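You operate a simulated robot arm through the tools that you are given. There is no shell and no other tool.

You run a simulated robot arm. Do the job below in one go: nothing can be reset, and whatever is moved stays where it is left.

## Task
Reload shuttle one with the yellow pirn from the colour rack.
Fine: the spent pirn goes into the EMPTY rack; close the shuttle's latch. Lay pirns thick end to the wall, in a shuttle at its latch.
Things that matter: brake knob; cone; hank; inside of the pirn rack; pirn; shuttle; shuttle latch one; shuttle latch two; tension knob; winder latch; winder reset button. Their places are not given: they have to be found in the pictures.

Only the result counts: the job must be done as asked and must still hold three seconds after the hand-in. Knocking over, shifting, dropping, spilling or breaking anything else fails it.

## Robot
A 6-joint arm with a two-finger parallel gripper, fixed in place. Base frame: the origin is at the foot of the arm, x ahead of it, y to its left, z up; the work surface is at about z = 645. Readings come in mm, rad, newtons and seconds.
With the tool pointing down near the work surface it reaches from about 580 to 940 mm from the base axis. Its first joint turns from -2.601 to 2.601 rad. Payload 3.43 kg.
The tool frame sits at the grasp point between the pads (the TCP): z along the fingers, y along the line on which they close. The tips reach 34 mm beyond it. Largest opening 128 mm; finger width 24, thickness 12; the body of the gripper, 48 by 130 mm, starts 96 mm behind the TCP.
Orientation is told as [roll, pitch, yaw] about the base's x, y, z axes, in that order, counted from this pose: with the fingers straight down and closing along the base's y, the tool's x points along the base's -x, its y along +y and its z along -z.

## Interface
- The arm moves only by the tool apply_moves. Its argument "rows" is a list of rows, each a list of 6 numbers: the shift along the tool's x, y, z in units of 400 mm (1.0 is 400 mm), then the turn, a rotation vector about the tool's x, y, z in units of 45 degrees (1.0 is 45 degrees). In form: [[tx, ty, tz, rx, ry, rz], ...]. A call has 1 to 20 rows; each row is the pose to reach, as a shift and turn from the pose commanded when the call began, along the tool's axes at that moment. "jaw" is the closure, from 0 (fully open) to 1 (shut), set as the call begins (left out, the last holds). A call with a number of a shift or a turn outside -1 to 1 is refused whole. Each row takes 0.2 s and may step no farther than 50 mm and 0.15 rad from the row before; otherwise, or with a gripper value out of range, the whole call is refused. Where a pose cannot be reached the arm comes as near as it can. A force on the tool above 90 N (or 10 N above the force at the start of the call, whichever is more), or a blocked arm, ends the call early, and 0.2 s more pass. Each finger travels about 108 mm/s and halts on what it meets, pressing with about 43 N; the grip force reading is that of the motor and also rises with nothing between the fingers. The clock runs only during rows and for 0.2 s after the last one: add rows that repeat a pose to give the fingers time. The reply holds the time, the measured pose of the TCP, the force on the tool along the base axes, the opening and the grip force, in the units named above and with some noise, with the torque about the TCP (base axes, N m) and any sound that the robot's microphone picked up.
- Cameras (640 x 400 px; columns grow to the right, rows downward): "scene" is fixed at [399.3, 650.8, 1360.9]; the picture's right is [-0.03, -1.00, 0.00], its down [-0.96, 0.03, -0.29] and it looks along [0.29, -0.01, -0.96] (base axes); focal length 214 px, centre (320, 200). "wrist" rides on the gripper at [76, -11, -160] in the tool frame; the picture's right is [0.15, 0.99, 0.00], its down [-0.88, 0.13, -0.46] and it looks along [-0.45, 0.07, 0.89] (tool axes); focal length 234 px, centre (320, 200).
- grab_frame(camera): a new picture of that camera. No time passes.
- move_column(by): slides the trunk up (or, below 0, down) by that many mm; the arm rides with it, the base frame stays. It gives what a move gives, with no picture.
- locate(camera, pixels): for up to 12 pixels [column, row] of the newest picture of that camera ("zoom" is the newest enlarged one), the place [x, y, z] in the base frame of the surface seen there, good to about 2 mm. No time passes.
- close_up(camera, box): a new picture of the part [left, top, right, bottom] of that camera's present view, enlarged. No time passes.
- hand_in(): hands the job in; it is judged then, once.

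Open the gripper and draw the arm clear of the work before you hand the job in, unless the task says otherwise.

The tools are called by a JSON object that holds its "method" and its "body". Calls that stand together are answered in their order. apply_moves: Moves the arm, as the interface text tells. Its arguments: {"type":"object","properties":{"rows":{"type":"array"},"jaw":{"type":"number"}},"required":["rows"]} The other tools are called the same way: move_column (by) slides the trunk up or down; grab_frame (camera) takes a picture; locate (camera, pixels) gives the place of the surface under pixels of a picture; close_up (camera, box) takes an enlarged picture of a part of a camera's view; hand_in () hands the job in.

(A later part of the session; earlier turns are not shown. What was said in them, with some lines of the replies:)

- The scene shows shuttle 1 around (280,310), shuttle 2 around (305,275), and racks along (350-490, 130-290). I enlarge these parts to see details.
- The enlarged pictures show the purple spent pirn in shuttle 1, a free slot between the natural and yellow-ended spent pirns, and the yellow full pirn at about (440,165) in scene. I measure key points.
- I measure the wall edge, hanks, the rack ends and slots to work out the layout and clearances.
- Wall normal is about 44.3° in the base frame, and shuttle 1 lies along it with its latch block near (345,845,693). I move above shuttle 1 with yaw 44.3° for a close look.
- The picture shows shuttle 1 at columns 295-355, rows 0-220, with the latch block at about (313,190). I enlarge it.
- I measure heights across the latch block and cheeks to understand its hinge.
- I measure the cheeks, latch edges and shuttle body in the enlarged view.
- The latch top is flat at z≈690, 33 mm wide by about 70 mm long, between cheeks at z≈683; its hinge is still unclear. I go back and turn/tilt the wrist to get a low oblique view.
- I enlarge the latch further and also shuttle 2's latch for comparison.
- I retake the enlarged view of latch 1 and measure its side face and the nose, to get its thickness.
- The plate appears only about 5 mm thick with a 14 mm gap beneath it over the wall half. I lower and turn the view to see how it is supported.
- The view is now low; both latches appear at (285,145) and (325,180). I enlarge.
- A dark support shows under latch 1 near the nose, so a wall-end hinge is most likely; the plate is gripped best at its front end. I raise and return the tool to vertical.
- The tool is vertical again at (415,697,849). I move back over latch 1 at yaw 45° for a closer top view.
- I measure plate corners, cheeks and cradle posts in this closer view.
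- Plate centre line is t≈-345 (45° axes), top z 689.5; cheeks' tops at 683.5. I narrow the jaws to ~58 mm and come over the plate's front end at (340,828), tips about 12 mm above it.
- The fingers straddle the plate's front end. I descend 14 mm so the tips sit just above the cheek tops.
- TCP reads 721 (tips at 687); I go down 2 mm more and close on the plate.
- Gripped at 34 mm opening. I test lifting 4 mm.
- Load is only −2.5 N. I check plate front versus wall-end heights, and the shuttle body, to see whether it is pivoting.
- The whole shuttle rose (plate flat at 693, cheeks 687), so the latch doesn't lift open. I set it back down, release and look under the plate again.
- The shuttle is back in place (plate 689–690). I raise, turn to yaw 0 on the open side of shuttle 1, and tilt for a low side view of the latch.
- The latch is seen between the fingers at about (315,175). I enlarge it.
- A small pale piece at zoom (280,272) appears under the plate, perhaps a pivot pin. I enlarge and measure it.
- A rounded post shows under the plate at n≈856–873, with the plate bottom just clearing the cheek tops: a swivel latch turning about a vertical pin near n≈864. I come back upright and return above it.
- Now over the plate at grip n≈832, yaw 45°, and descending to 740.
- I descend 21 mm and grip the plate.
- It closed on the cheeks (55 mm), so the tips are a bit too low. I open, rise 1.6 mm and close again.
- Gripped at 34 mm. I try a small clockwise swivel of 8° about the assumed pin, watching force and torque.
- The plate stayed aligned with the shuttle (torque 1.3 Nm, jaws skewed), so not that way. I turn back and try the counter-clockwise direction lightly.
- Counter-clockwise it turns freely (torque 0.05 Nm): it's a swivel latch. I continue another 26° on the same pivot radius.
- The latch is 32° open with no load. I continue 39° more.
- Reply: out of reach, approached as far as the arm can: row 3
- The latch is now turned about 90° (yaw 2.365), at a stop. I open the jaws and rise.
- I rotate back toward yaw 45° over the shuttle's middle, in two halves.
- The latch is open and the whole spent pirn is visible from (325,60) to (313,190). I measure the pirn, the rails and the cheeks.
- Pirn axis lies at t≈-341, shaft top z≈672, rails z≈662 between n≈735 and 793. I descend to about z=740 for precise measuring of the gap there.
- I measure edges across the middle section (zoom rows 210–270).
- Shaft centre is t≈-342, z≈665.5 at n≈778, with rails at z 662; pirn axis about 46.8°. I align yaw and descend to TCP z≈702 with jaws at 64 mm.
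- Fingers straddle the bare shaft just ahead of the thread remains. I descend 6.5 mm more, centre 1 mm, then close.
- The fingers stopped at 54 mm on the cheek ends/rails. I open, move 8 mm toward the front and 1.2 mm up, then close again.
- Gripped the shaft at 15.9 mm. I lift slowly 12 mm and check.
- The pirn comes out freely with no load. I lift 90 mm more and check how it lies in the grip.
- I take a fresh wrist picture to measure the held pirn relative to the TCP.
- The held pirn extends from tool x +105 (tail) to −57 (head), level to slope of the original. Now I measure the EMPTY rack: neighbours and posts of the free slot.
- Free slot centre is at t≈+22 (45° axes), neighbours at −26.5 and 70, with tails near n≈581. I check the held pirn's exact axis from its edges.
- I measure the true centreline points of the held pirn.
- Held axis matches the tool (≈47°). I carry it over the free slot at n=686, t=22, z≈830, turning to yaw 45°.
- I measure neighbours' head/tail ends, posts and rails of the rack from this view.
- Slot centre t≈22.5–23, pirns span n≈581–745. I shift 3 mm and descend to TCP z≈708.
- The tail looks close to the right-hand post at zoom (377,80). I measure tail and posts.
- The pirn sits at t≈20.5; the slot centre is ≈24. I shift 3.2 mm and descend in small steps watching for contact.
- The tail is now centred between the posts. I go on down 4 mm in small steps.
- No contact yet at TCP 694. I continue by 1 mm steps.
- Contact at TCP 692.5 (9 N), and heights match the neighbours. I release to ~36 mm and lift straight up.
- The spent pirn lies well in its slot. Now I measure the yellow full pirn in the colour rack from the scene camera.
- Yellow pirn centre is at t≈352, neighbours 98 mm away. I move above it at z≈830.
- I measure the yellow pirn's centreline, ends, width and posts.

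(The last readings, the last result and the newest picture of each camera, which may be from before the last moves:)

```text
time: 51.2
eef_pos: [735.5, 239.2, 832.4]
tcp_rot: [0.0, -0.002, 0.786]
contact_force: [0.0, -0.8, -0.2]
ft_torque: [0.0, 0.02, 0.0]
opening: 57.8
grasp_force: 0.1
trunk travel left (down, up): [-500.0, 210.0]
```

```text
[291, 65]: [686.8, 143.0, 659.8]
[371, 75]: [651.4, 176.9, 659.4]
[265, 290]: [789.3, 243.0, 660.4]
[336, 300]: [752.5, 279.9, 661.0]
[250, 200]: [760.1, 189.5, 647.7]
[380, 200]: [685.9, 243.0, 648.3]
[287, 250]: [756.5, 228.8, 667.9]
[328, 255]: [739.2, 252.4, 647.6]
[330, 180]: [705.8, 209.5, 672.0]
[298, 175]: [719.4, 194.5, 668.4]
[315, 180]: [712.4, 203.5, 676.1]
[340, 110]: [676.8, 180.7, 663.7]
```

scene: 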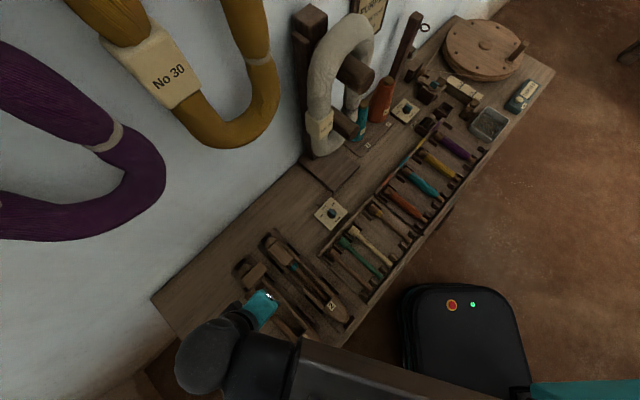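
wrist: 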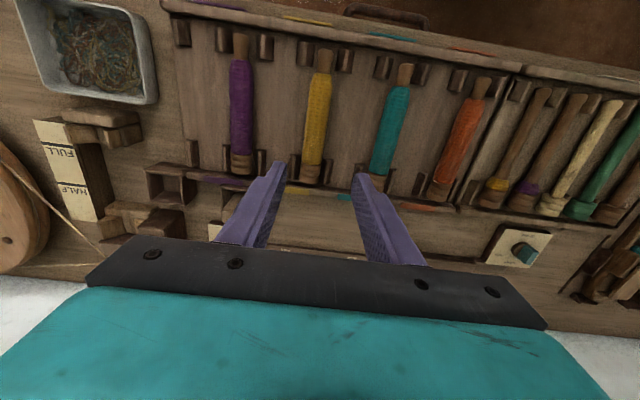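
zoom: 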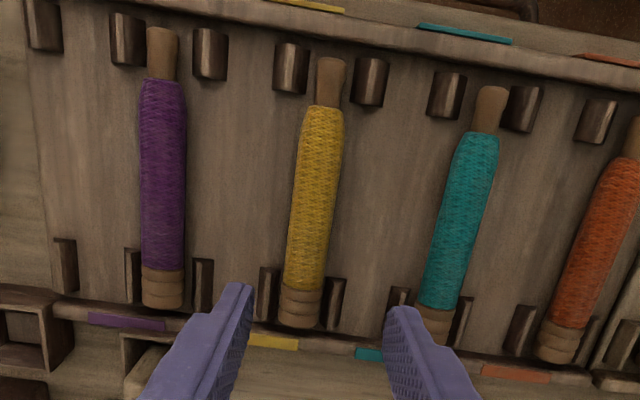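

Wrist view gives the yellow pirn at t≈360 (posts centred at 360 too), tail end n≈581, diameter ≈26. I shift 9 mm and descend to z≈740 to recheck.

{"method": "apply_moves", "body": {"rows": [[0.003, -0.0115, 0.03, 0, 0, 0], [0.0055, -0.0225, 0.13, 0, 0, -0.01], [0.0055, -0.0225, 0.23, 0, 0, -0.01], [0.0055, -0.0225, 0.23, 0, 0, -0.01]]}}

{"method": "grab_frame", "body": {"camera": "wrist"}}

{"method": "close_up", "body": {"camera": "wrist", "box": [240, 40, 400, 240]}}

```text
time: 52.2
eef_pos: [739.0, 230.9, 739.7]
tcp_rot: [0.0, -0.001, 0.792]
contact_force: [0.1, 0.4, 0.2]
ft_torque: [0.0, 0.04, -0.04]
opening: 57.8
grasp_force: 0.1
trunk travel left (down, up): [-500.0, 210.0]
```

```text
taken
```

wrist: 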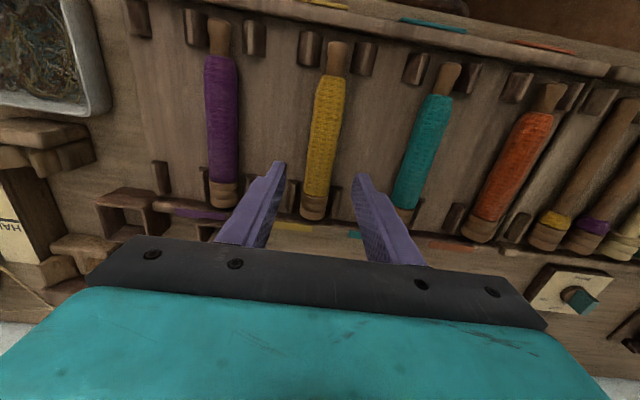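

```text
2.00 times, centred on (320, 140) of wrist
```

zoom: 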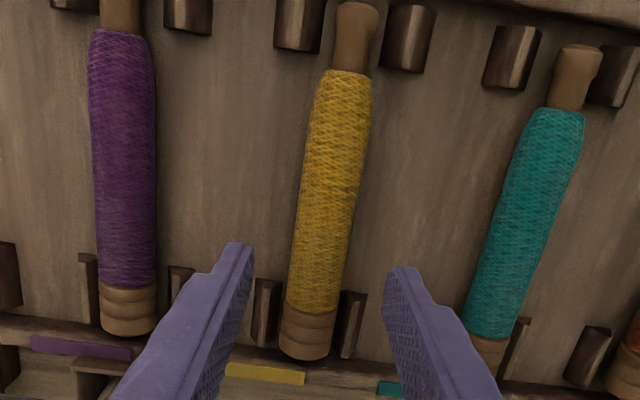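

I recheck the centreline and ends from this closer view.

{"method": "locate", "body": {"camera": "zoom", "pixels": [[355, 8], [350, 50], [344, 90], [337, 140], [329, 190], [321, 240], [316, 280], [310, 330], [306, 355], [296, 230], [347, 235], [303, 350]]}}

```text
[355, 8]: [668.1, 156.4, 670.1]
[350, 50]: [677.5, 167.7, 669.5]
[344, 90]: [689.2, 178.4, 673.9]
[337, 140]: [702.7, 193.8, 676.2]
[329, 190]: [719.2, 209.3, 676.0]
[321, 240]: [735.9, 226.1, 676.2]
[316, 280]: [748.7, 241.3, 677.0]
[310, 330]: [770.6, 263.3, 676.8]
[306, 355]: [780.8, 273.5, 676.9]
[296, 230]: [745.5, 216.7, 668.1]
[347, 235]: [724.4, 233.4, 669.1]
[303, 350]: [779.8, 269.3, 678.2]
```

TCP is centred (359.3 vs 360.5). I nudge 1 mm, descend to TCP ≈693, and then close.

{"method": "apply_moves", "body": {"rows": [[0, -0.0025, 0.04, 0, 0, -0.013], [0, -0.0025, 0.09, 0, 0, -0.013], [0, -0.0025, 0.117, 0, 0, -0.013], [0, -0.0025, 0.117, 0, 0, -0.013]]}}

{"method": "apply_moves", "body": {"rows": [[0, 0, 0, 0, 0, 0], [0, 0, 0, 0, 0, 0], [0, 0, 0, 0, 0, 0]], "jaw": 0.9}}

{"method": "close_up", "body": {"camera": "wrist", "box": [240, 40, 400, 240]}}

```text
time: 53.2
eef_pos: [740.4, 228.8, 692.6]
tcp_rot: [-0.002, 0.0, 0.802]
contact_force: [-1.0, 1.2, 0.2]
ft_torque: [0.0, 0.0, 0.0]
opening: 57.6
grasp_force: 0.1
trunk travel left (down, up): [-500.0, 210.0]
```

```text
time: 54.0
eef_pos: [740.5, 228.7, 692.3]
tcp_rot: [0.0, 0.0, 0.805]
contact_force: [1.0, 0.3, 0.2]
ft_torque: [0.02, -0.01, 0.01]
opening: 26.9
grasp_force: 43.4
trunk travel left (down, up): [-500.0, 210.0]
```

```text
2.00 times, centred on (320, 140) of wrist
```

zoom: 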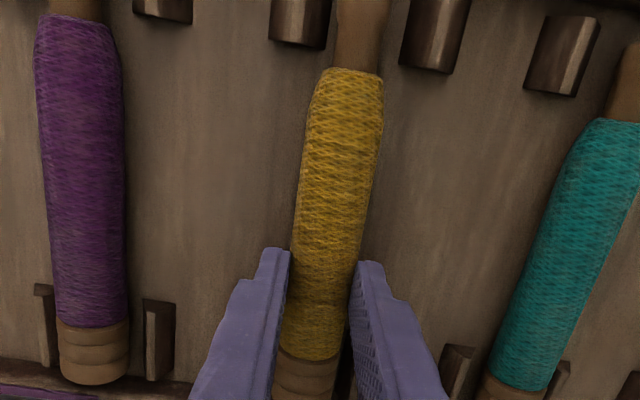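

Gripped at 26.9 mm. I lift slowly to about z=830 and look at the held pirn.

{"method": "apply_moves", "body": {"rows": [[0, 0, -0.015, 0, 0, 0], [0, 0, -0.03, 0, 0, 0], [0, 0, -0.1, 0, 0, 0], [0, 0, -0.2, 0, 0, 0], [0, 0, -0.3, 0, 0, 0], [0, 0, -0.345, 0, 0, 0], [0, 0, -0.345, 0, 0, 0]]}}

{"method": "grab_frame", "body": {"camera": "wrist"}}

{"method": "close_up", "body": {"camera": "wrist", "box": [270, 20, 400, 180]}}

```text
time: 55.6
eef_pos: [741.8, 230.0, 832.6]
tcp_rot: [-0.001, 0.0, 0.802]
contact_force: [-0.4, -0.2, 0.1]
ft_torque: [0.06, 0.02, 0.02]
opening: 26.7
grasp_force: 43.0
trunk travel left (down, up): [-500.0, 210.0]
```

```text
taken
```

wrist: 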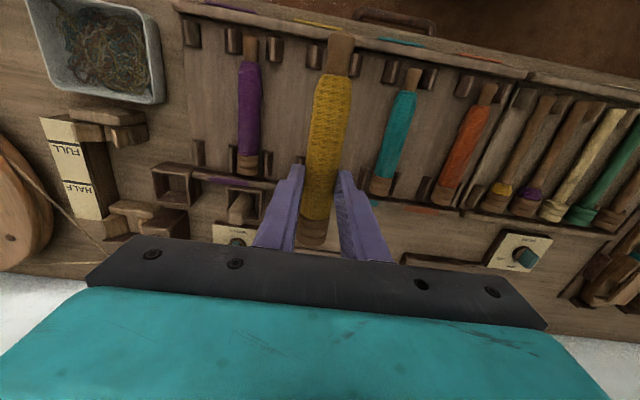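

```text
2.50 times, centred on (335, 100) of wrist
```

zoom: 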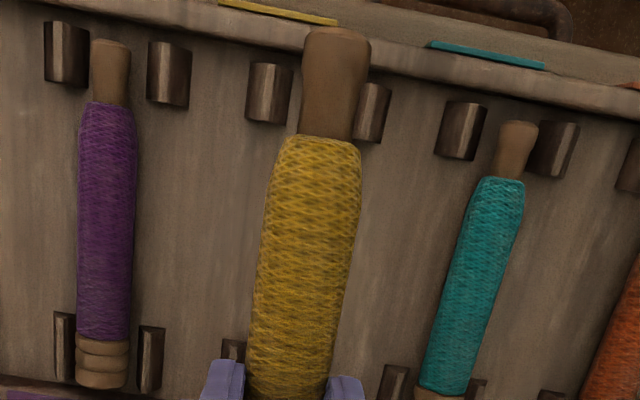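

The yellow pirn is held. I measure its axis and ends relative to the TCP.

{"method": "locate", "body": {"camera": "zoom", "pixels": [[339, 33], [336, 60], [332, 110], [319, 160], [311, 220], [303, 290], [294, 360], [260, 230], [360, 230]]}}

{"method": "locate", "body": {"camera": "wrist", "pixels": [[317, 205], [314, 225], [313, 235], [312, 242], [300, 232], [326, 234]]}}

```text
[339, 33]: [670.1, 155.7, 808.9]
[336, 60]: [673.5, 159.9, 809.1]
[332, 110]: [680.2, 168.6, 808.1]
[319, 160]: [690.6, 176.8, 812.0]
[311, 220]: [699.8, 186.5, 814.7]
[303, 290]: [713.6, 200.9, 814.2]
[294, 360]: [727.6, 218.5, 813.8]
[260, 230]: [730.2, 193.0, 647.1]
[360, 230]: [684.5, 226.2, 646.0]
```

```text
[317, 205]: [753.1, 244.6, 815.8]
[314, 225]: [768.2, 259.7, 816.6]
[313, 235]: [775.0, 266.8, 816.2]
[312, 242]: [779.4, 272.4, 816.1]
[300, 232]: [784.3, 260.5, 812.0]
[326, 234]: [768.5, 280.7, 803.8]
```

Held axis ≈46°, tail at −103 and head at +59 from the TCP. I carry it to above shuttle 1 in two equal stages at z≈832.

{"method": "apply_moves", "body": {"rows": [[-0.013, 0.098, 0, 0, 0, 0], [-0.026, 0.196, 0, 0, 0, 0], [-0.038, 0.293, 0, 0, 0, 0], [-0.051, 0.391, 0, 0, 0, 0], [-0.064, 0.489, 0, 0, 0, 0], [-0.077, 0.587, 0, 0, 0, 0], [-0.089, 0.684, 0, 0, 0, 0], [-0.102, 0.782, 0, 0, 0, 0], [-0.115, 0.88, 0, 0, 0, 0]]}}

{"method": "apply_moves", "body": {"rows": [[-0.013, 0.098, 0, 0, 0, 0], [-0.026, 0.196, 0, 0, 0, 0], [-0.038, 0.293, 0, 0, 0, 0], [-0.051, 0.391, 0, 0, 0, 0], [-0.064, 0.489, 0, 0, 0, 0], [-0.077, 0.587, 0, 0, 0, 0], [-0.089, 0.684, 0, 0, 0, 0], [-0.102, 0.782, 0, 0, 0, 0], [-0.115, 0.88, 0, 0, 0, 0], [-0.115, 0.88, 0, 0, 0, 0]]}}

{"method": "grab_frame", "body": {"camera": "wrist"}}

{"method": "close_up", "body": {"camera": "wrist", "box": [250, 0, 410, 250]}}

```text
time: 57.6
eef_pos: [519.7, 509.6, 830.8]
tcp_rot: [0.001, 0.0, 0.803]
contact_force: [-0.6, -0.4, 0.3]
ft_torque: [0.02, -0.01, -0.01]
opening: 26.8
grasp_force: 42.7
trunk travel left (down, up): [-500.0, 210.0]
```

```text
time: 59.8
eef_pos: [296.7, 785.4, 830.8]
tcp_rot: [-0.001, 0.0, 0.803]
contact_force: [0.1, -0.1, 0.3]
ft_torque: [0.02, 0.02, -0.01]
opening: 26.7
grasp_force: 42.7
trunk travel left (down, up): [-500.0, 210.0]
```

```text
taken
```

wrist: 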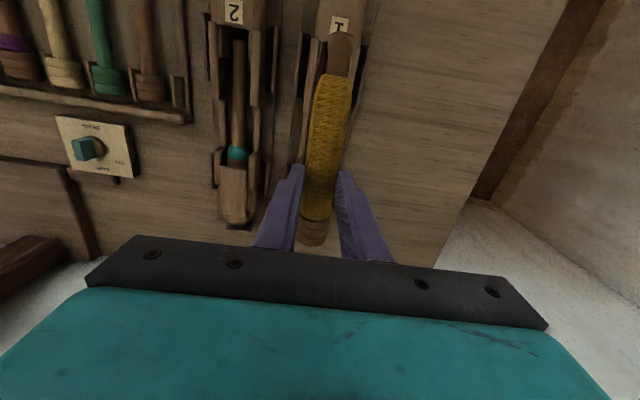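

```text
1.60 times, centred on (330, 125) of wrist
```

zoom: 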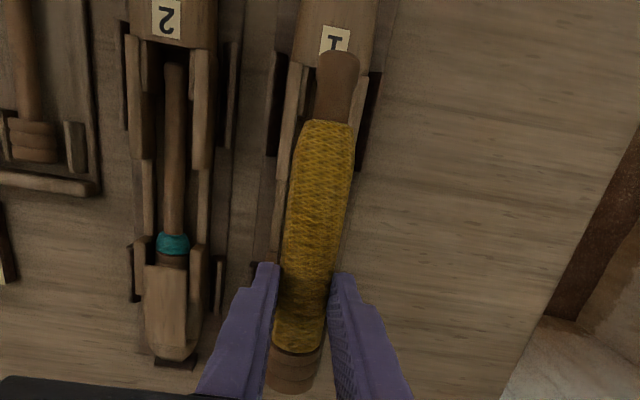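

I descend to z≈745 and measure the pirn against the shuttle's cheeks.

{"method": "apply_moves", "body": {"rows": [[0, 0, 0.1, 0, 0, 0], [0, 0, 0.2, 0, 0, 0], [0, 0, 0.215, 0, 0, 0], [0, 0, 0.215, 0, 0, 0]]}}

{"method": "grab_frame", "body": {"camera": "wrist"}}

{"method": "close_up", "body": {"camera": "wrist", "box": [260, 0, 400, 140]}}

```text
time: 60.8
eef_pos: [300.1, 787.3, 743.8]
tcp_rot: [0.0, -0.001, 0.803]
contact_force: [-0.1, 0.0, -0.8]
ft_torque: [-0.01, -0.03, 0.01]
opening: 27.0
grasp_force: 43.3
trunk travel left (down, up): [-500.0, 210.0]
```

```text
taken
```

wrist: 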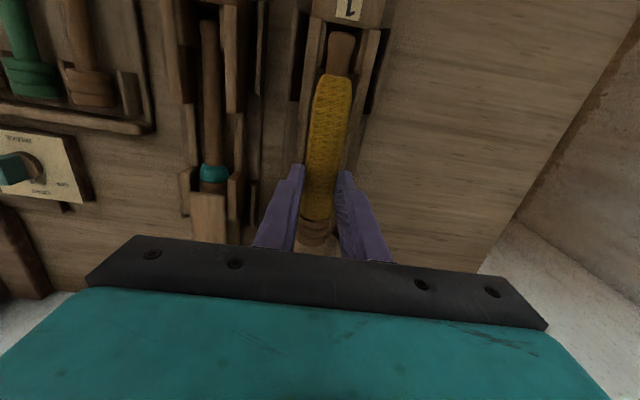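

```text
2.86 times, centred on (330, 70) of wrist
```

zoom: 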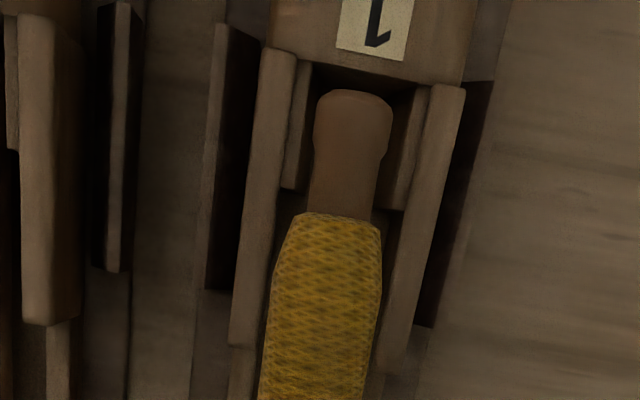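

{"method": "locate", "body": {"camera": "zoom", "pixels": [[353, 93], [351, 130], [328, 240], [318, 330], [278, 65], [263, 200], [248, 310], [447, 100], [420, 230], [400, 330], [301, 120], [398, 150]]}}

{"method": "locate", "body": {"camera": "zoom", "pixels": [[285, 60], [290, 55], [312, 70], [410, 90], [430, 95], [360, 75], [296, 185], [388, 205], [375, 30], [275, 300], [375, 320], [340, 70]]}}

```text
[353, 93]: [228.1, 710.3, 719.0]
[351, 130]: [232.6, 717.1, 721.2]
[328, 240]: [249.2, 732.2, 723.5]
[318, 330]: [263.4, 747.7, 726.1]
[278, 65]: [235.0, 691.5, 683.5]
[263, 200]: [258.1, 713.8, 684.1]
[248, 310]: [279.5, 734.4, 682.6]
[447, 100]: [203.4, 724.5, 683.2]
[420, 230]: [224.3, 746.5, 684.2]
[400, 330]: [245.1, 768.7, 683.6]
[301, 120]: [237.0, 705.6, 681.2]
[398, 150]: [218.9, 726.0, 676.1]
```

```text
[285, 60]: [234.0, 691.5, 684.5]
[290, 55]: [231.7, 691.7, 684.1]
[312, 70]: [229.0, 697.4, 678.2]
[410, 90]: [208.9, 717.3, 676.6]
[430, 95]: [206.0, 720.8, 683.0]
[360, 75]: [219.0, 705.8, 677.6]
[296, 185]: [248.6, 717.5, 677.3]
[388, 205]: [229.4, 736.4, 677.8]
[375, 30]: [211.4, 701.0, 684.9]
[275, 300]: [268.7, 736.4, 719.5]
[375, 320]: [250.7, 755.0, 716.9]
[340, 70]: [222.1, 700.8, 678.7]
```

Shuttle axis is t≈−345.8 at 45°; the pirn's tail is ≈3 mm off with 1° skew. I correct yaw and shift, then descend to ≈720.

{"method": "apply_moves", "body": {"rows": [[0, 0.003, 0.02, 0, 0, 0.023], [0, 0.003, 0.06, 0, 0, 0.023], [0, 0.003, 0.06, 0, 0, 0.023]]}}

{"method": "grab_frame", "body": {"camera": "wrist"}}

{"method": "close_up", "body": {"camera": "wrist", "box": [260, 10, 400, 150]}}

{"method": "close_up", "body": {"camera": "wrist", "box": [260, 140, 400, 260]}}

```text
time: 61.6
eef_pos: [298.3, 787.7, 720.5]
tcp_rot: [0.0, 0.0, 0.784]
contact_force: [0.2, 0.1, -1.0]
ft_torque: [-0.01, 0.0, -0.01]
opening: 26.9
grasp_force: 42.8
trunk travel left (down, up): [-500.0, 210.0]
```

```text
taken
```

wrist: 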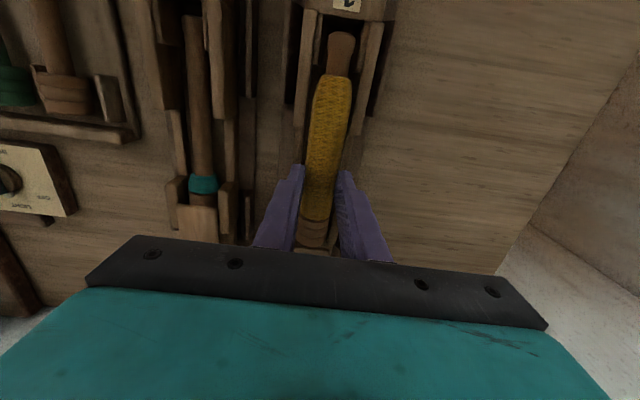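

```text
2.86 times, centred on (330, 80) of wrist
```

zoom: 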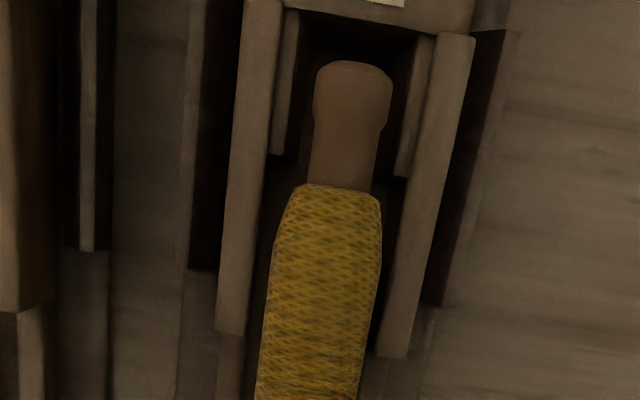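

```text
3.33 times, centred on (330, 200) of wrist
```

zoom: 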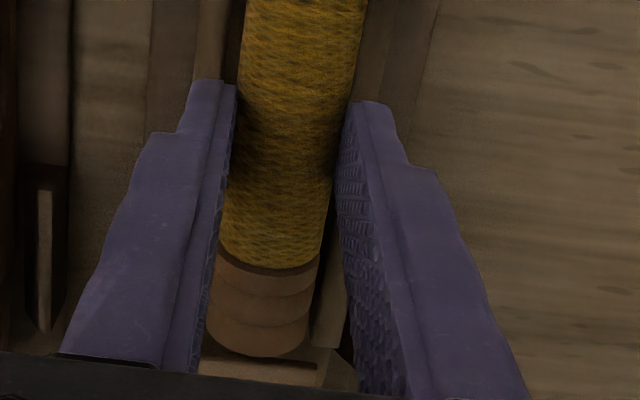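

I verify the alignment numerically at this height.

{"method": "locate", "body": {"camera": "wrist", "pixels": [[341, 34], [340, 45], [331, 95], [323, 150], [308, 40], [303, 90], [369, 60], [358, 115], [312, 225], [308, 240], [302, 230], [325, 232]]}}

{"method": "locate", "body": {"camera": "zoom", "pixels": [[255, 330], [215, 290], [315, 290], [335, 300], [330, 340], [340, 370], [250, 380], [265, 300], [280, 350], [260, 250], [240, 160], [335, 160]]}}

```text
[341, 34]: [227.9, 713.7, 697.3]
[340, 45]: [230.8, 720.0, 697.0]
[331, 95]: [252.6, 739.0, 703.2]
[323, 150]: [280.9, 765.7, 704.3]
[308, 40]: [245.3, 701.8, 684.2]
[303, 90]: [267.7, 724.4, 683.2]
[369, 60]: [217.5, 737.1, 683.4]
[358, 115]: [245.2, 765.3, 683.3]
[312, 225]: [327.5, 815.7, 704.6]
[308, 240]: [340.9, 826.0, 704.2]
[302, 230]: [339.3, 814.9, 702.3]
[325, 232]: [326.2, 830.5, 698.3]
```

```text
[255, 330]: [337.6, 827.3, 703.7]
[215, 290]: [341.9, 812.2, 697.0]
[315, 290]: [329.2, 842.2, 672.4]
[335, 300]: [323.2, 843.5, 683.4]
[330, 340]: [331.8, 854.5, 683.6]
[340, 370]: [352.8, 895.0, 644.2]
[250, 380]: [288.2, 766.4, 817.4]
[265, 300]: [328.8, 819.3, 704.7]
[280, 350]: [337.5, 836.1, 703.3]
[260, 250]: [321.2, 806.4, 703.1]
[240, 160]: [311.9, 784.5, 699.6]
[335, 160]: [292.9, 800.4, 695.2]
```

Pirn is centred within 1 mm. I shift 1.5 mm frontward and descend to ≈703.

{"method": "apply_moves", "body": {"rows": [[0.004, 0.001, 0.015, 0, 0, 0], [0.004, 0.001, 0.03, 0, 0, 0], [0.004, 0.001, 0.043, 0, 0, 0], [0.004, 0.001, 0.043, 0, 0, 0]]}}

```text
time: 62.6
eef_pos: [296.3, 786.5, 704.8]
tcp_rot: [0.0, -0.001, 0.786]
contact_force: [0.1, 0.8, -0.2]
ft_torque: [-0.01, 0.0, 0.02]
opening: 26.8
grasp_force: 42.9
trunk travel left (down, up): [-500.0, 210.0]
```

No contact at 704.8. I continue in 1 mm steps.

{"method": "apply_moves", "body": {"rows": [[0, 0, 0.0025, 0, 0, 0], [0, 0, 0.005, 0, 0, 0], [0, 0, 0.0075, 0, 0, 0], [0, 0, 0.01, 0, 0, 0]]}}

{"method": "apply_moves", "body": {"rows": [[0, 0, 0.0025, 0, 0, 0], [0, 0, 0.005, 0, 0, 0]]}}

```text
time: 63.6
eef_pos: [295.7, 785.6, 700.7]
tcp_rot: [0.0, -0.001, 0.785]
contact_force: [1.2, 0.2, 0.5]
ft_torque: [-0.01, 0.02, 0.0]
opening: 26.8
grasp_force: 42.7
trunk travel left (down, up): [-500.0, 210.0]
```

```text
time: 64.2
eef_pos: [296.1, 785.3, 697.9]
tcp_rot: [0.0, 0.0, 0.785]
contact_force: [-0.2, -0.8, 2.1]
ft_torque: [-0.13, 0.09, 0.05]
opening: 26.7
grasp_force: 42.8
trunk travel left (down, up): [-500.0, 210.0]
```

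A first touch at 697.9 (2 N), as expected for the seat. I go 0.8 mm more, and look.

{"method": "apply_moves", "body": {"rows": [[0, 0, 0.002, 0, 0, 0], [0, 0, 0.002, 0, 0, 0]]}}

{"method": "grab_frame", "body": {"camera": "wrist"}}

{"method": "close_up", "body": {"camera": "wrist", "box": [260, 10, 400, 260]}}

{"method": "locate", "body": {"camera": "wrist", "pixels": [[341, 36], [340, 50], [331, 95], [323, 150], [314, 225], [312, 238], [306, 40], [368, 60]]}}

```text
time: 64.8
eef_pos: [296.4, 784.9, 698.8]
tcp_rot: [0.001, -0.002, 0.785]
contact_force: [0.6, 0.4, 6.8]
ft_torque: [-0.11, 0.16, -0.01]
opening: 27.0
grasp_force: 42.7
trunk travel left (down, up): [-500.0, 210.0]
```

```text
taken
```

wrist: 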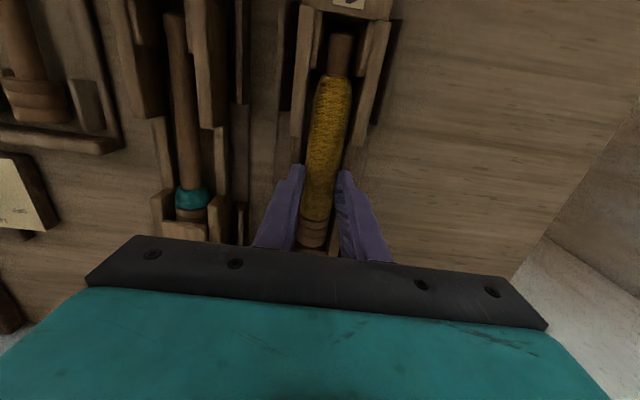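

```text
1.60 times, centred on (330, 135) of wrist
```

zoom: 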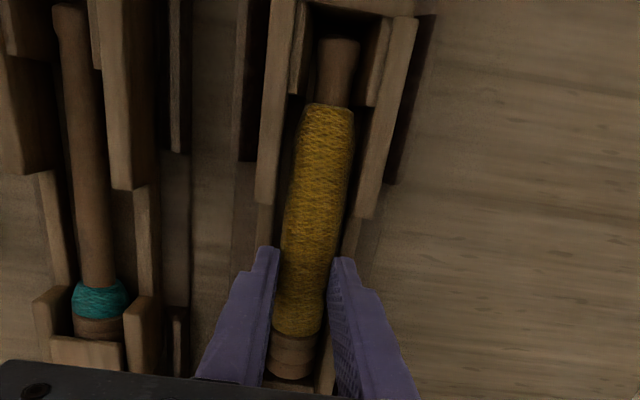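

```text
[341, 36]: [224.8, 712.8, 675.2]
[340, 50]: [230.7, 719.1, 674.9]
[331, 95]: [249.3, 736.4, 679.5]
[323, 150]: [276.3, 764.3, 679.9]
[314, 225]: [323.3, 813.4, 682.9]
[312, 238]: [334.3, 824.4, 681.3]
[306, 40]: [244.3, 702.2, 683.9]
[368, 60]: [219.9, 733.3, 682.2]
```

Head top 682, tail n≈663, contact 7 N: seated. I release to about 44 mm and rise.

{"method": "apply_moves", "body": {"rows": [[0, 0, -0.001, 0, 0, 0], [0, 0, -0.001, 0, 0, 0], [0, 0, -0.001, 0, 0, 0]], "jaw": 0.65}}

{"method": "apply_moves", "body": {"rows": [[0, 0, -0.02, 0, 0, 0], [0, 0, -0.06, 0, 0, 0], [0, 0, -0.15, 0, 0, 0], [0, 0, -0.25, 0, 0, 0], [0, 0, -0.33, 0, 0, 0], [0, 0, -0.33, 0, 0, 0]]}}

{"method": "grab_frame", "body": {"camera": "wrist"}}

{"method": "close_up", "body": {"camera": "wrist", "box": [250, 20, 390, 250]}}

```text
time: 65.6
eef_pos: [296.4, 785.6, 696.9]
tcp_rot: [-0.001, 0.001, 0.786]
contact_force: [-0.3, -0.5, -0.1]
ft_torque: [0.01, 0.02, 0.01]
opening: 44.9
grasp_force: 0.1
trunk travel left (down, up): [-500.0, 210.0]
```

```text
time: 67.0
eef_pos: [295.7, 786.1, 831.1]
tcp_rot: [0.001, 0.0, 0.784]
contact_force: [-0.2, 0.1, -0.3]
ft_torque: [0.0, -0.03, -0.01]
opening: 44.8
grasp_force: 0.0
trunk travel left (down, up): [-500.0, 210.0]
```

```text
taken
```

wrist: 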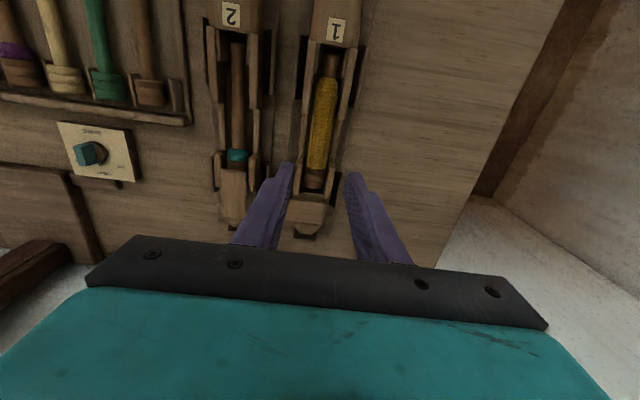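

```text
1.74 times, centred on (320, 135) of wrist
```

zoom: 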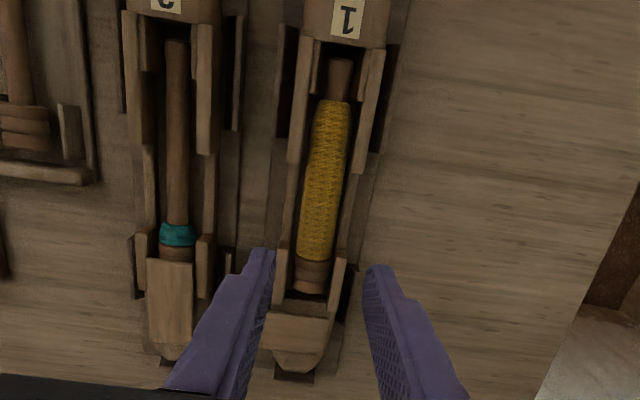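

Yellow pirn is seated and the latch is still open at zoom (297,330). I turn to yaw 135° and return above the latch to swing it shut.

{"method": "apply_moves", "body": {"rows": [[0, 0, 0, 0, 0, -0.167], [0, 0, 0, 0, 0, -0.333], [0, 0, 0, 0, 0, -0.5], [0, 0, 0, 0, 0, -0.667], [0, 0, 0, 0, 0, -0.833], [0, 0, 0, 0, 0, -1.0]], "jaw": 0.55}}

{"method": "apply_moves", "body": {"rows": [[-0.017, -0.038, 0.005, 0, 0, -0.167], [-0.035, -0.077, 0.009, 0, 0, -0.333], [-0.052, -0.115, 0.014, 0, 0, -0.5], [-0.069, -0.153, 0.018, 0, 0, -0.667], [-0.087, -0.191, 0.023, 0, 0, -0.833], [-0.104, -0.2295, 0.0275, 0, 0, -1.0], [-0.104, -0.2295, 0.0275, 0, 0, -1.0]]}}

{"method": "grab_frame", "body": {"camera": "wrist"}}

{"method": "close_up", "body": {"camera": "wrist", "box": [220, 100, 420, 250]}}

```text
time: 68.4
eef_pos: [296.0, 786.4, 829.0]
tcp_rot: [0.001, 0.0, 1.571]
contact_force: [0.9, -0.5, 0.6]
ft_torque: [0.0, 0.04, -0.01]
opening: 57.7
grasp_force: 0.0
trunk travel left (down, up): [-500.0, 210.0]
```

```text
time: 70.0
eef_pos: [388.0, 827.4, 820.4]
tcp_rot: [0.0, -0.001, 2.358]
contact_force: [0.4, 0.3, 0.1]
ft_torque: [0.04, 0.0, -0.03]
opening: 57.7
grasp_force: 0.0
trunk travel left (down, up): [-500.0, 210.0]
```

```text
taken
```

wrist: 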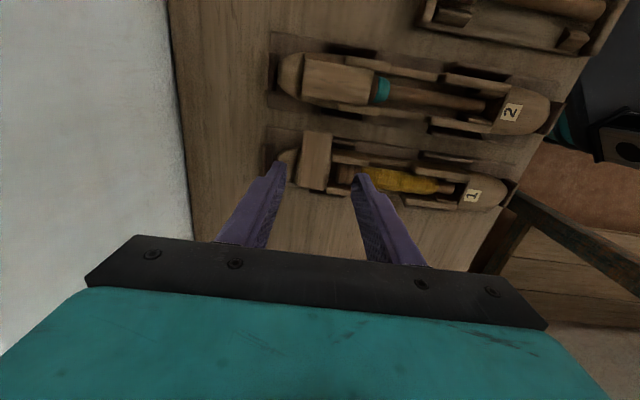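

```text
2.67 times, centred on (320, 175) of wrist
```

zoom: 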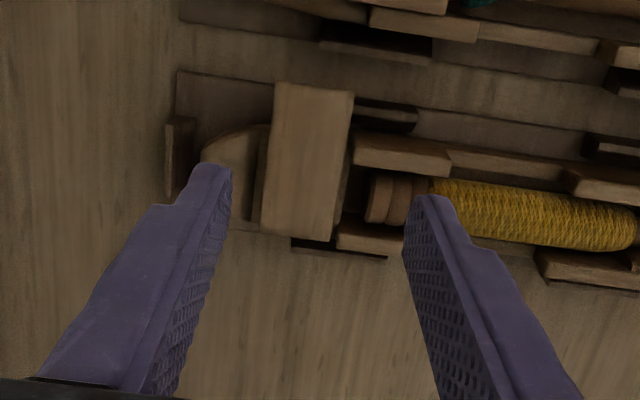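

I measure the open plate's corners and the pirn head against the cheeks.

{"method": "locate", "body": {"camera": "zoom", "pixels": [[279, 90], [347, 97], [266, 222], [328, 233], [305, 160], [380, 195], [400, 200], [400, 152], [370, 237], [240, 160], [440, 200], [560, 215]]}}

```text
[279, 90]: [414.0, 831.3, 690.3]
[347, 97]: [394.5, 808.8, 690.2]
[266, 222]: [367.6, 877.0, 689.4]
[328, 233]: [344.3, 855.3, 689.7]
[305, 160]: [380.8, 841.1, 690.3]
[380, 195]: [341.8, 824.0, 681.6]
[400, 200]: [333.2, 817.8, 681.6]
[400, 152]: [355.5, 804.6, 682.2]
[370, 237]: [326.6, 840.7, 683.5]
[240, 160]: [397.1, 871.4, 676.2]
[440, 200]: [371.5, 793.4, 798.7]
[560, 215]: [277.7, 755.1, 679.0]
```

Plate spans n 849.5–880, t −294…−362; grip point should be n=865, t=−312. I shift 5.5 mm and descend to TCP ≈722.

{"method": "apply_moves", "body": {"rows": [[-0.003, -0.014, 0.05, 0, 0, 0], [-0.003, -0.014, 0.15, 0, 0, 0], [-0.003, -0.014, 0.225, 0, 0, 0], [-0.003, -0.014, 0.244, 0, 0, 0], [-0.003, -0.014, 0.244, 0, 0, 0]]}}

{"method": "close_up", "body": {"camera": "wrist", "box": [220, 100, 420, 250]}}

```text
time: 71.2
eef_pos: [389.5, 827.3, 720.3]
tcp_rot: [-0.003, -0.001, 2.356]
contact_force: [0.6, 0.3, -0.1]
ft_torque: [-0.01, 0.02, 0.01]
opening: 57.4
grasp_force: 0.1
out of reach, approached as far as the arm can: row 2, 3, 4, 5
trunk travel left (down, up): [-500.0, 210.0]
```

```text
2.67 times, centred on (320, 175) of wrist
```

zoom: 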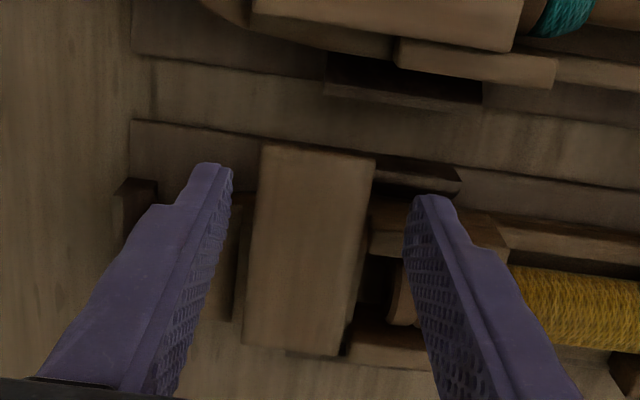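

The arm is at its reach limit here (n=860), which suits gripping the plate at 82° instead. I turn the tool 8° clockwise in place and close, letting the jaws bring the plate to it.

{"method": "apply_moves", "body": {"rows": [[-0.003, 0.003, 0, 0, 0, 0.09], [-0.006, 0.006, 0, 0, 0, 0.178], [-0.006, 0.006, 0, 0, 0, 0.178]]}}

{"method": "close_up", "body": {"camera": "wrist", "box": [220, 100, 420, 250]}}

```text
time: 72.0
eef_pos: [385.3, 828.5, 722.4]
tcp_rot: [0.0, 0.0, 2.214]
contact_force: [1.1, 0.2, 0.6]
ft_torque: [0.01, -0.04, 0.03]
opening: 57.5
grasp_force: 0.0
trunk travel left (down, up): [-500.0, 210.0]
```

```text
2.67 times, centred on (320, 175) of wrist
```

zoom: 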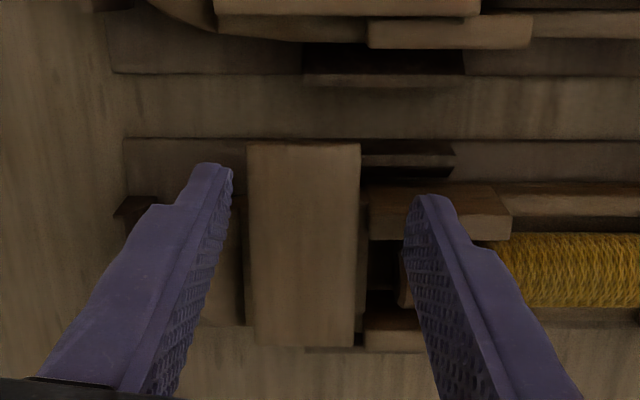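

z reads 722.4; I lower 2 mm, shift 2 mm wallward, then close.

{"method": "apply_moves", "body": {"rows": [[0, -0.005, 0.005, 0, 0, 0], [0, -0.005, 0.005, 0, 0, 0]]}}

{"method": "apply_moves", "body": {"rows": [[0, 0, 0, 0, 0, 0], [0, 0, 0, 0, 0, 0], [0, 0, 0, 0, 0, 0]], "jaw": 0.85}}

{"method": "close_up", "body": {"camera": "wrist", "box": [220, 100, 420, 250]}}

```text
time: 72.6
eef_pos: [388.1, 828.8, 720.2]
tcp_rot: [-0.003, -0.003, 2.216]
contact_force: [-0.2, -0.3, -0.4]
ft_torque: [-0.03, 0.03, 0.02]
opening: 57.7
grasp_force: 0.0
trunk travel left (down, up): [-500.0, 210.0]
```

```text
time: 73.4
eef_pos: [388.2, 827.4, 719.7]
tcp_rot: [0.0, -0.002, 2.216]
contact_force: [0.2, -0.8, 0.0]
ft_torque: [-0.12, 0.06, 0.08]
opening: 33.8
grasp_force: 42.9
trunk travel left (down, up): [-500.0, 210.0]
```

```text
2.67 times, centred on (320, 175) of wrist
```

zoom: 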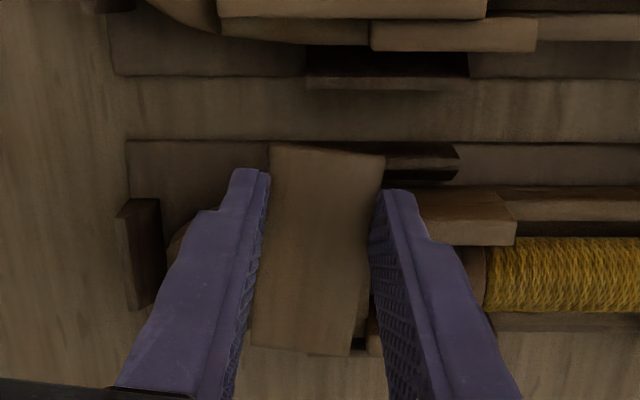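

The plate is gripped at 82°. I swing it clockwise 39°.

{"method": "apply_moves", "body": {"rows": [[-0.0005, 0.0093, 0, 0, 0, 0.144], [-0.0021, 0.0186, 0, 0, 0, 0.289], [-0.0047, 0.0275, 0, 0, 0, 0.433], [-0.0084, 0.0362, 0, 0, 0, 0.578], [-0.0129, 0.0443, 0, 0, 0, 0.722], [-0.0184, 0.0519, 0, 0, 0, 0.867]]}}

{"method": "close_up", "body": {"camera": "wrist", "box": [220, 100, 420, 250]}}

```text
time: 74.8
eef_pos: [366.8, 823.5, 719.8]
tcp_rot: [0.0, 0.001, 1.533]
contact_force: [-0.3, 0.2, 0.6]
ft_torque: [0.1, -0.06, -0.02]
opening: 34.0
grasp_force: 42.9
trunk travel left (down, up): [-500.0, 210.0]
```

```text
2.67 times, centred on (320, 175) of wrist
```

zoom: 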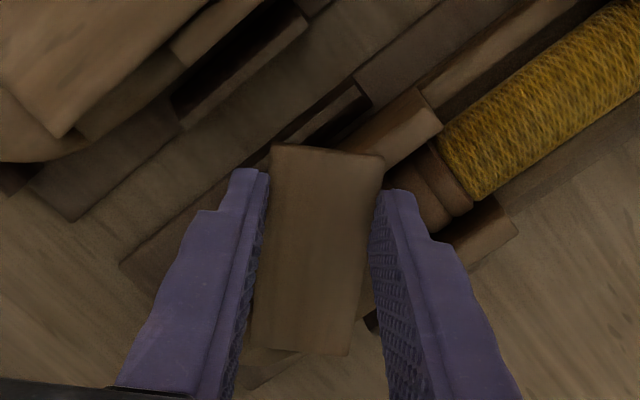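

No load, turning smoothly (42.8° left). I swing another 39°.

{"method": "apply_moves", "body": {"rows": [[-0.0005, 0.0093, 0, 0, 0, 0.144], [-0.0021, 0.0186, 0, 0, 0, 0.289], [-0.0047, 0.0275, 0, 0, 0, 0.433], [-0.0084, 0.0362, 0, 0, 0, 0.578], [-0.0129, 0.0443, 0, 0, 0, 0.722], [-0.0184, 0.0519, 0, 0, 0, 0.867]]}}

{"method": "close_up", "body": {"camera": "wrist", "box": [220, 100, 420, 250]}}

```text
time: 76.2
eef_pos: [347.6, 831.5, 719.4]
tcp_rot: [-0.001, 0.001, 0.851]
contact_force: [2.2, 2.2, 2.7]
ft_torque: [-0.14, 0.28, -0.03]
opening: 34.1
grasp_force: 42.9
trunk travel left (down, up): [-500.0, 210.0]
```

```text
2.67 times, centred on (320, 175) of wrist
```

zoom: 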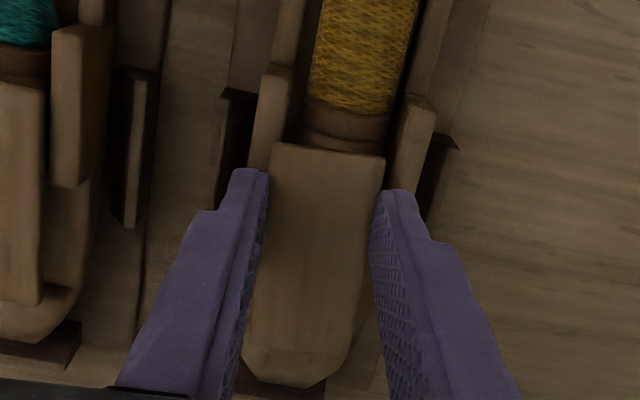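

3.8° remain. I turn the last 4° gently and check torque at the stop.

{"method": "apply_moves", "body": {"rows": [[0, 0.0028, 0, 0, 0, 0.043], [-0.0002, 0.0055, 0, 0, 0, 0.085], [-0.0002, 0.006, 0, 0, 0, 0.093], [-0.0002, 0.006, 0, 0, 0, 0.093]]}}

{"method": "close_up", "body": {"camera": "wrist", "box": [220, 100, 420, 250]}}

```text
time: 77.2
eef_pos: [344.3, 832.0, 718.9]
tcp_rot: [0.0, 0.0, 0.78]
contact_force: [1.7, 1.6, 4.5]
ft_torque: [0.24, -0.2, 0.02]
opening: 33.9
grasp_force: 42.4
trunk travel left (down, up): [-500.0, 210.0]
```

```text
2.67 times, centred on (320, 175) of wrist
```

zoom: 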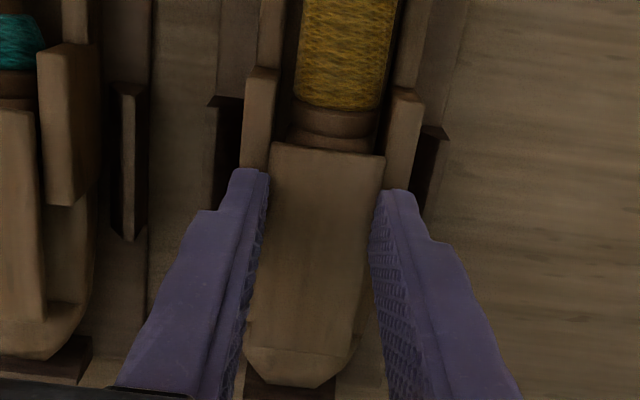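

The plate looks aligned, torque near zero. I turn 1.5° more to feel the stop.

{"method": "apply_moves", "body": {"rows": [[0, 0.0011, 0, 0, 0, 0.017], [0, 0.0022, 0, 0, 0, 0.033], [0, 0.0022, 0, 0, 0, 0.033]]}}

```text
time: 78.0
eef_pos: [344.2, 831.3, 720.2]
tcp_rot: [0.0, 0.0, 0.754]
contact_force: [1.3, -2.9, 5.0]
ft_torque: [0.09, -0.14, 0.38]
opening: 34.0
grasp_force: 43.4
trunk travel left (down, up): [-500.0, 210.0]
```

Torque 0.38 Nm: the stop is reached, the latch is fully closed. I open the jaws and rise.

{"method": "apply_moves", "body": {"rows": [[0, 0, 0, 0, 0, 0], [0, 0, 0, 0, 0, 0]], "jaw": 0.55}}

{"method": "apply_moves", "body": {"rows": [[0, 0, -0.03, 0, 0, 0], [0, 0, -0.1, 0, 0, 0], [0.05, 0, -0.2, 0, 0, 0], [0.1, 0, -0.28, 0, 0, 0], [0.15, 0, -0.3, 0, 0, 0], [0.15, 0, -0.3, 0, 0, 0]]}}

{"method": "grab_frame", "body": {"camera": "wrist"}}

{"method": "close_up", "body": {"camera": "wrist", "box": [230, 0, 410, 240]}}

```text
time: 78.6
eef_pos: [344.5, 833.2, 719.9]
tcp_rot: [0.001, -0.001, 0.755]
contact_force: [0.8, -0.7, 0.1]
ft_torque: [0.0, 0.01, 0.02]
opening: 57.5
grasp_force: 0.1
trunk travel left (down, up): [-500.0, 210.0]
```

```text
time: 80.0
eef_pos: [299.3, 790.6, 838.5]
tcp_rot: [0.002, 0.002, 0.753]
contact_force: [1.3, -0.6, -0.1]
ft_torque: [0.0, -0.01, 0.01]
opening: 57.6
grasp_force: 0.0
trunk travel left (down, up): [-500.0, 210.0]
```

```text
taken
```

wrist: 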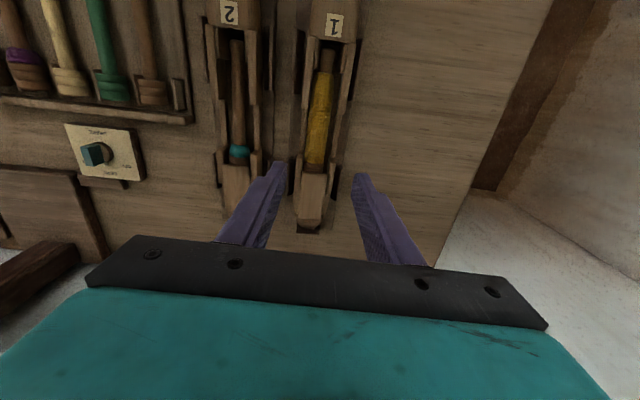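

```text
1.67 times, centred on (320, 120) of wrist
```

zoom: 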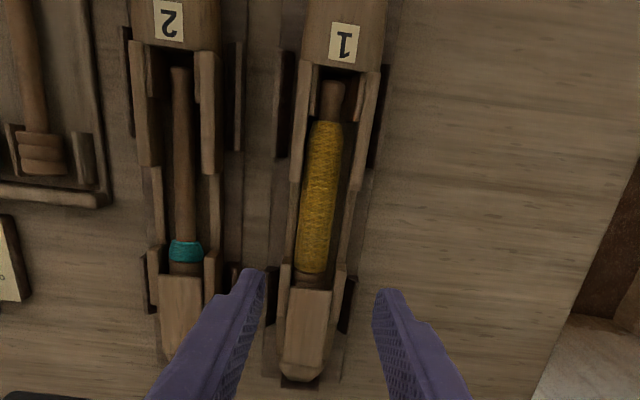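

The latch is shut over the yellow pirn. I verify heights and alignment, then retreat.

{"method": "locate", "body": {"camera": "zoom", "pixels": [[290, 295], [325, 297], [290, 350], [318, 360], [310, 280], [320, 200], [332, 110], [333, 85], [303, 80], [373, 85], [285, 270], [340, 280]]}}

{"method": "apply_moves", "body": {"rows": [[0.08, 0, -0.05, 0, 0, 0], [0.18, -0.03, -0.1, 0, 0, 0.1], [0.28, -0.06, -0.15, 0, 0, 0.2], [0.38, -0.09, -0.2, 0, 0, 0.3], [0.48, -0.12, -0.22, 0, 0, 0.4], [0.57, -0.15, -0.22, 0, 0, 0.5], [0.57, -0.15, -0.22, 0, 0, 0.5]], "jaw": 0}}

{"method": "grab_frame", "body": {"camera": "scene"}}

{"method": "close_up", "body": {"camera": "scene", "box": [220, 220, 380, 370]}}

{"method": "close_up", "body": {"camera": "scene", "box": [320, 100, 520, 300]}}

```text
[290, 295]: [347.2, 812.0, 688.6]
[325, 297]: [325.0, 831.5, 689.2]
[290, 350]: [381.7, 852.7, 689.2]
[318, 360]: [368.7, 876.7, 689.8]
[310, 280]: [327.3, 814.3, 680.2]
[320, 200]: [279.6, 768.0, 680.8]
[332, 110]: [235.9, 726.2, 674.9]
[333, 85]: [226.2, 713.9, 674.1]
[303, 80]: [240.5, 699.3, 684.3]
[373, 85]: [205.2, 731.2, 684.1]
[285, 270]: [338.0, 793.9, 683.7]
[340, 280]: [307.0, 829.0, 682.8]
```

```text
time: 81.6
eef_pos: [175.1, 591.2, 926.8]
tcp_rot: [0.0, 0.0, 0.363]
contact_force: [-0.5, -0.2, 0.7]
ft_torque: [-0.01, 0.06, -0.04]
opening: 128.1
grasp_force: 0.1
trunk travel left (down, up): [-500.0, 210.0]
```

```text
taken
```

scene: 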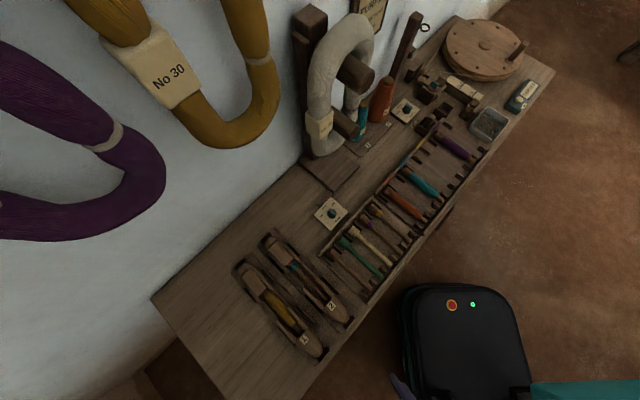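

```text
2.67 times, centred on (300, 295) of scene
```

zoom: 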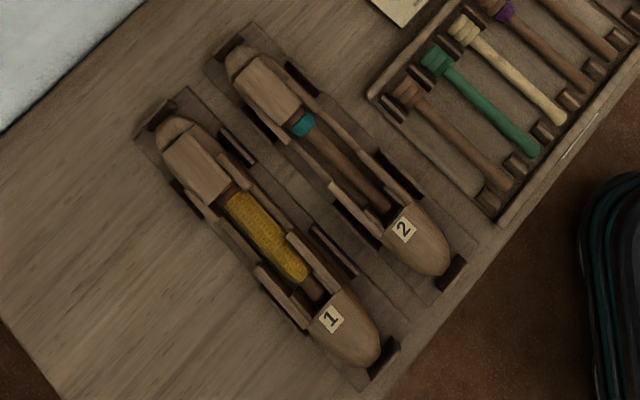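

```text
2.00 times, centred on (420, 200) of scene
```

zoom: 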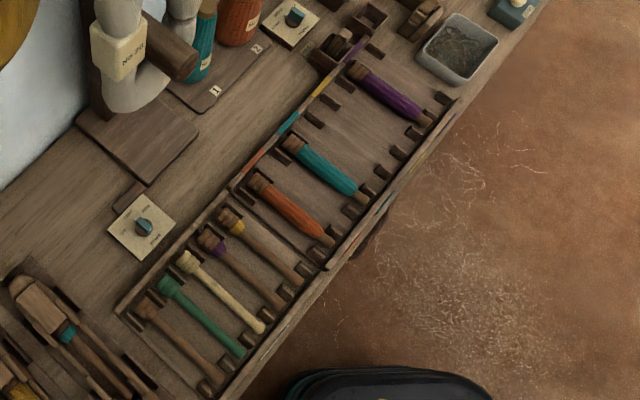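

The final pictures show the yellow pirn in shuttle 1, thick end under the closed latch. The purple spent pirn is in the EMPTY rack with its thick end to the wall, and nothing else has moved. The arm is clear and open, so I hand in.

{"method": "hand_in", "body": {}}

```text
The job is handed in.
```

Shuttle one now holds the yellow pirn, thick end at the latch, and the latch is fully closed against its stop. The spent purple pirn is in the free slot of the EMPTY rack, thick end to the wall.

- **Shuttle disturbed:** While working out how the latch opens, I lifted shuttle one about 4 mm by its latch and set it back down. I also twisted it lightly the wrong way. The latch swivels sideways instead of lifting. Afterwards the shuttle measured level and straight in its cradle.
- **Everything else:** The final pictures show nothing else moved. The gripper was open and clear of the work when I handed in. No verdict came back with the hand-in.
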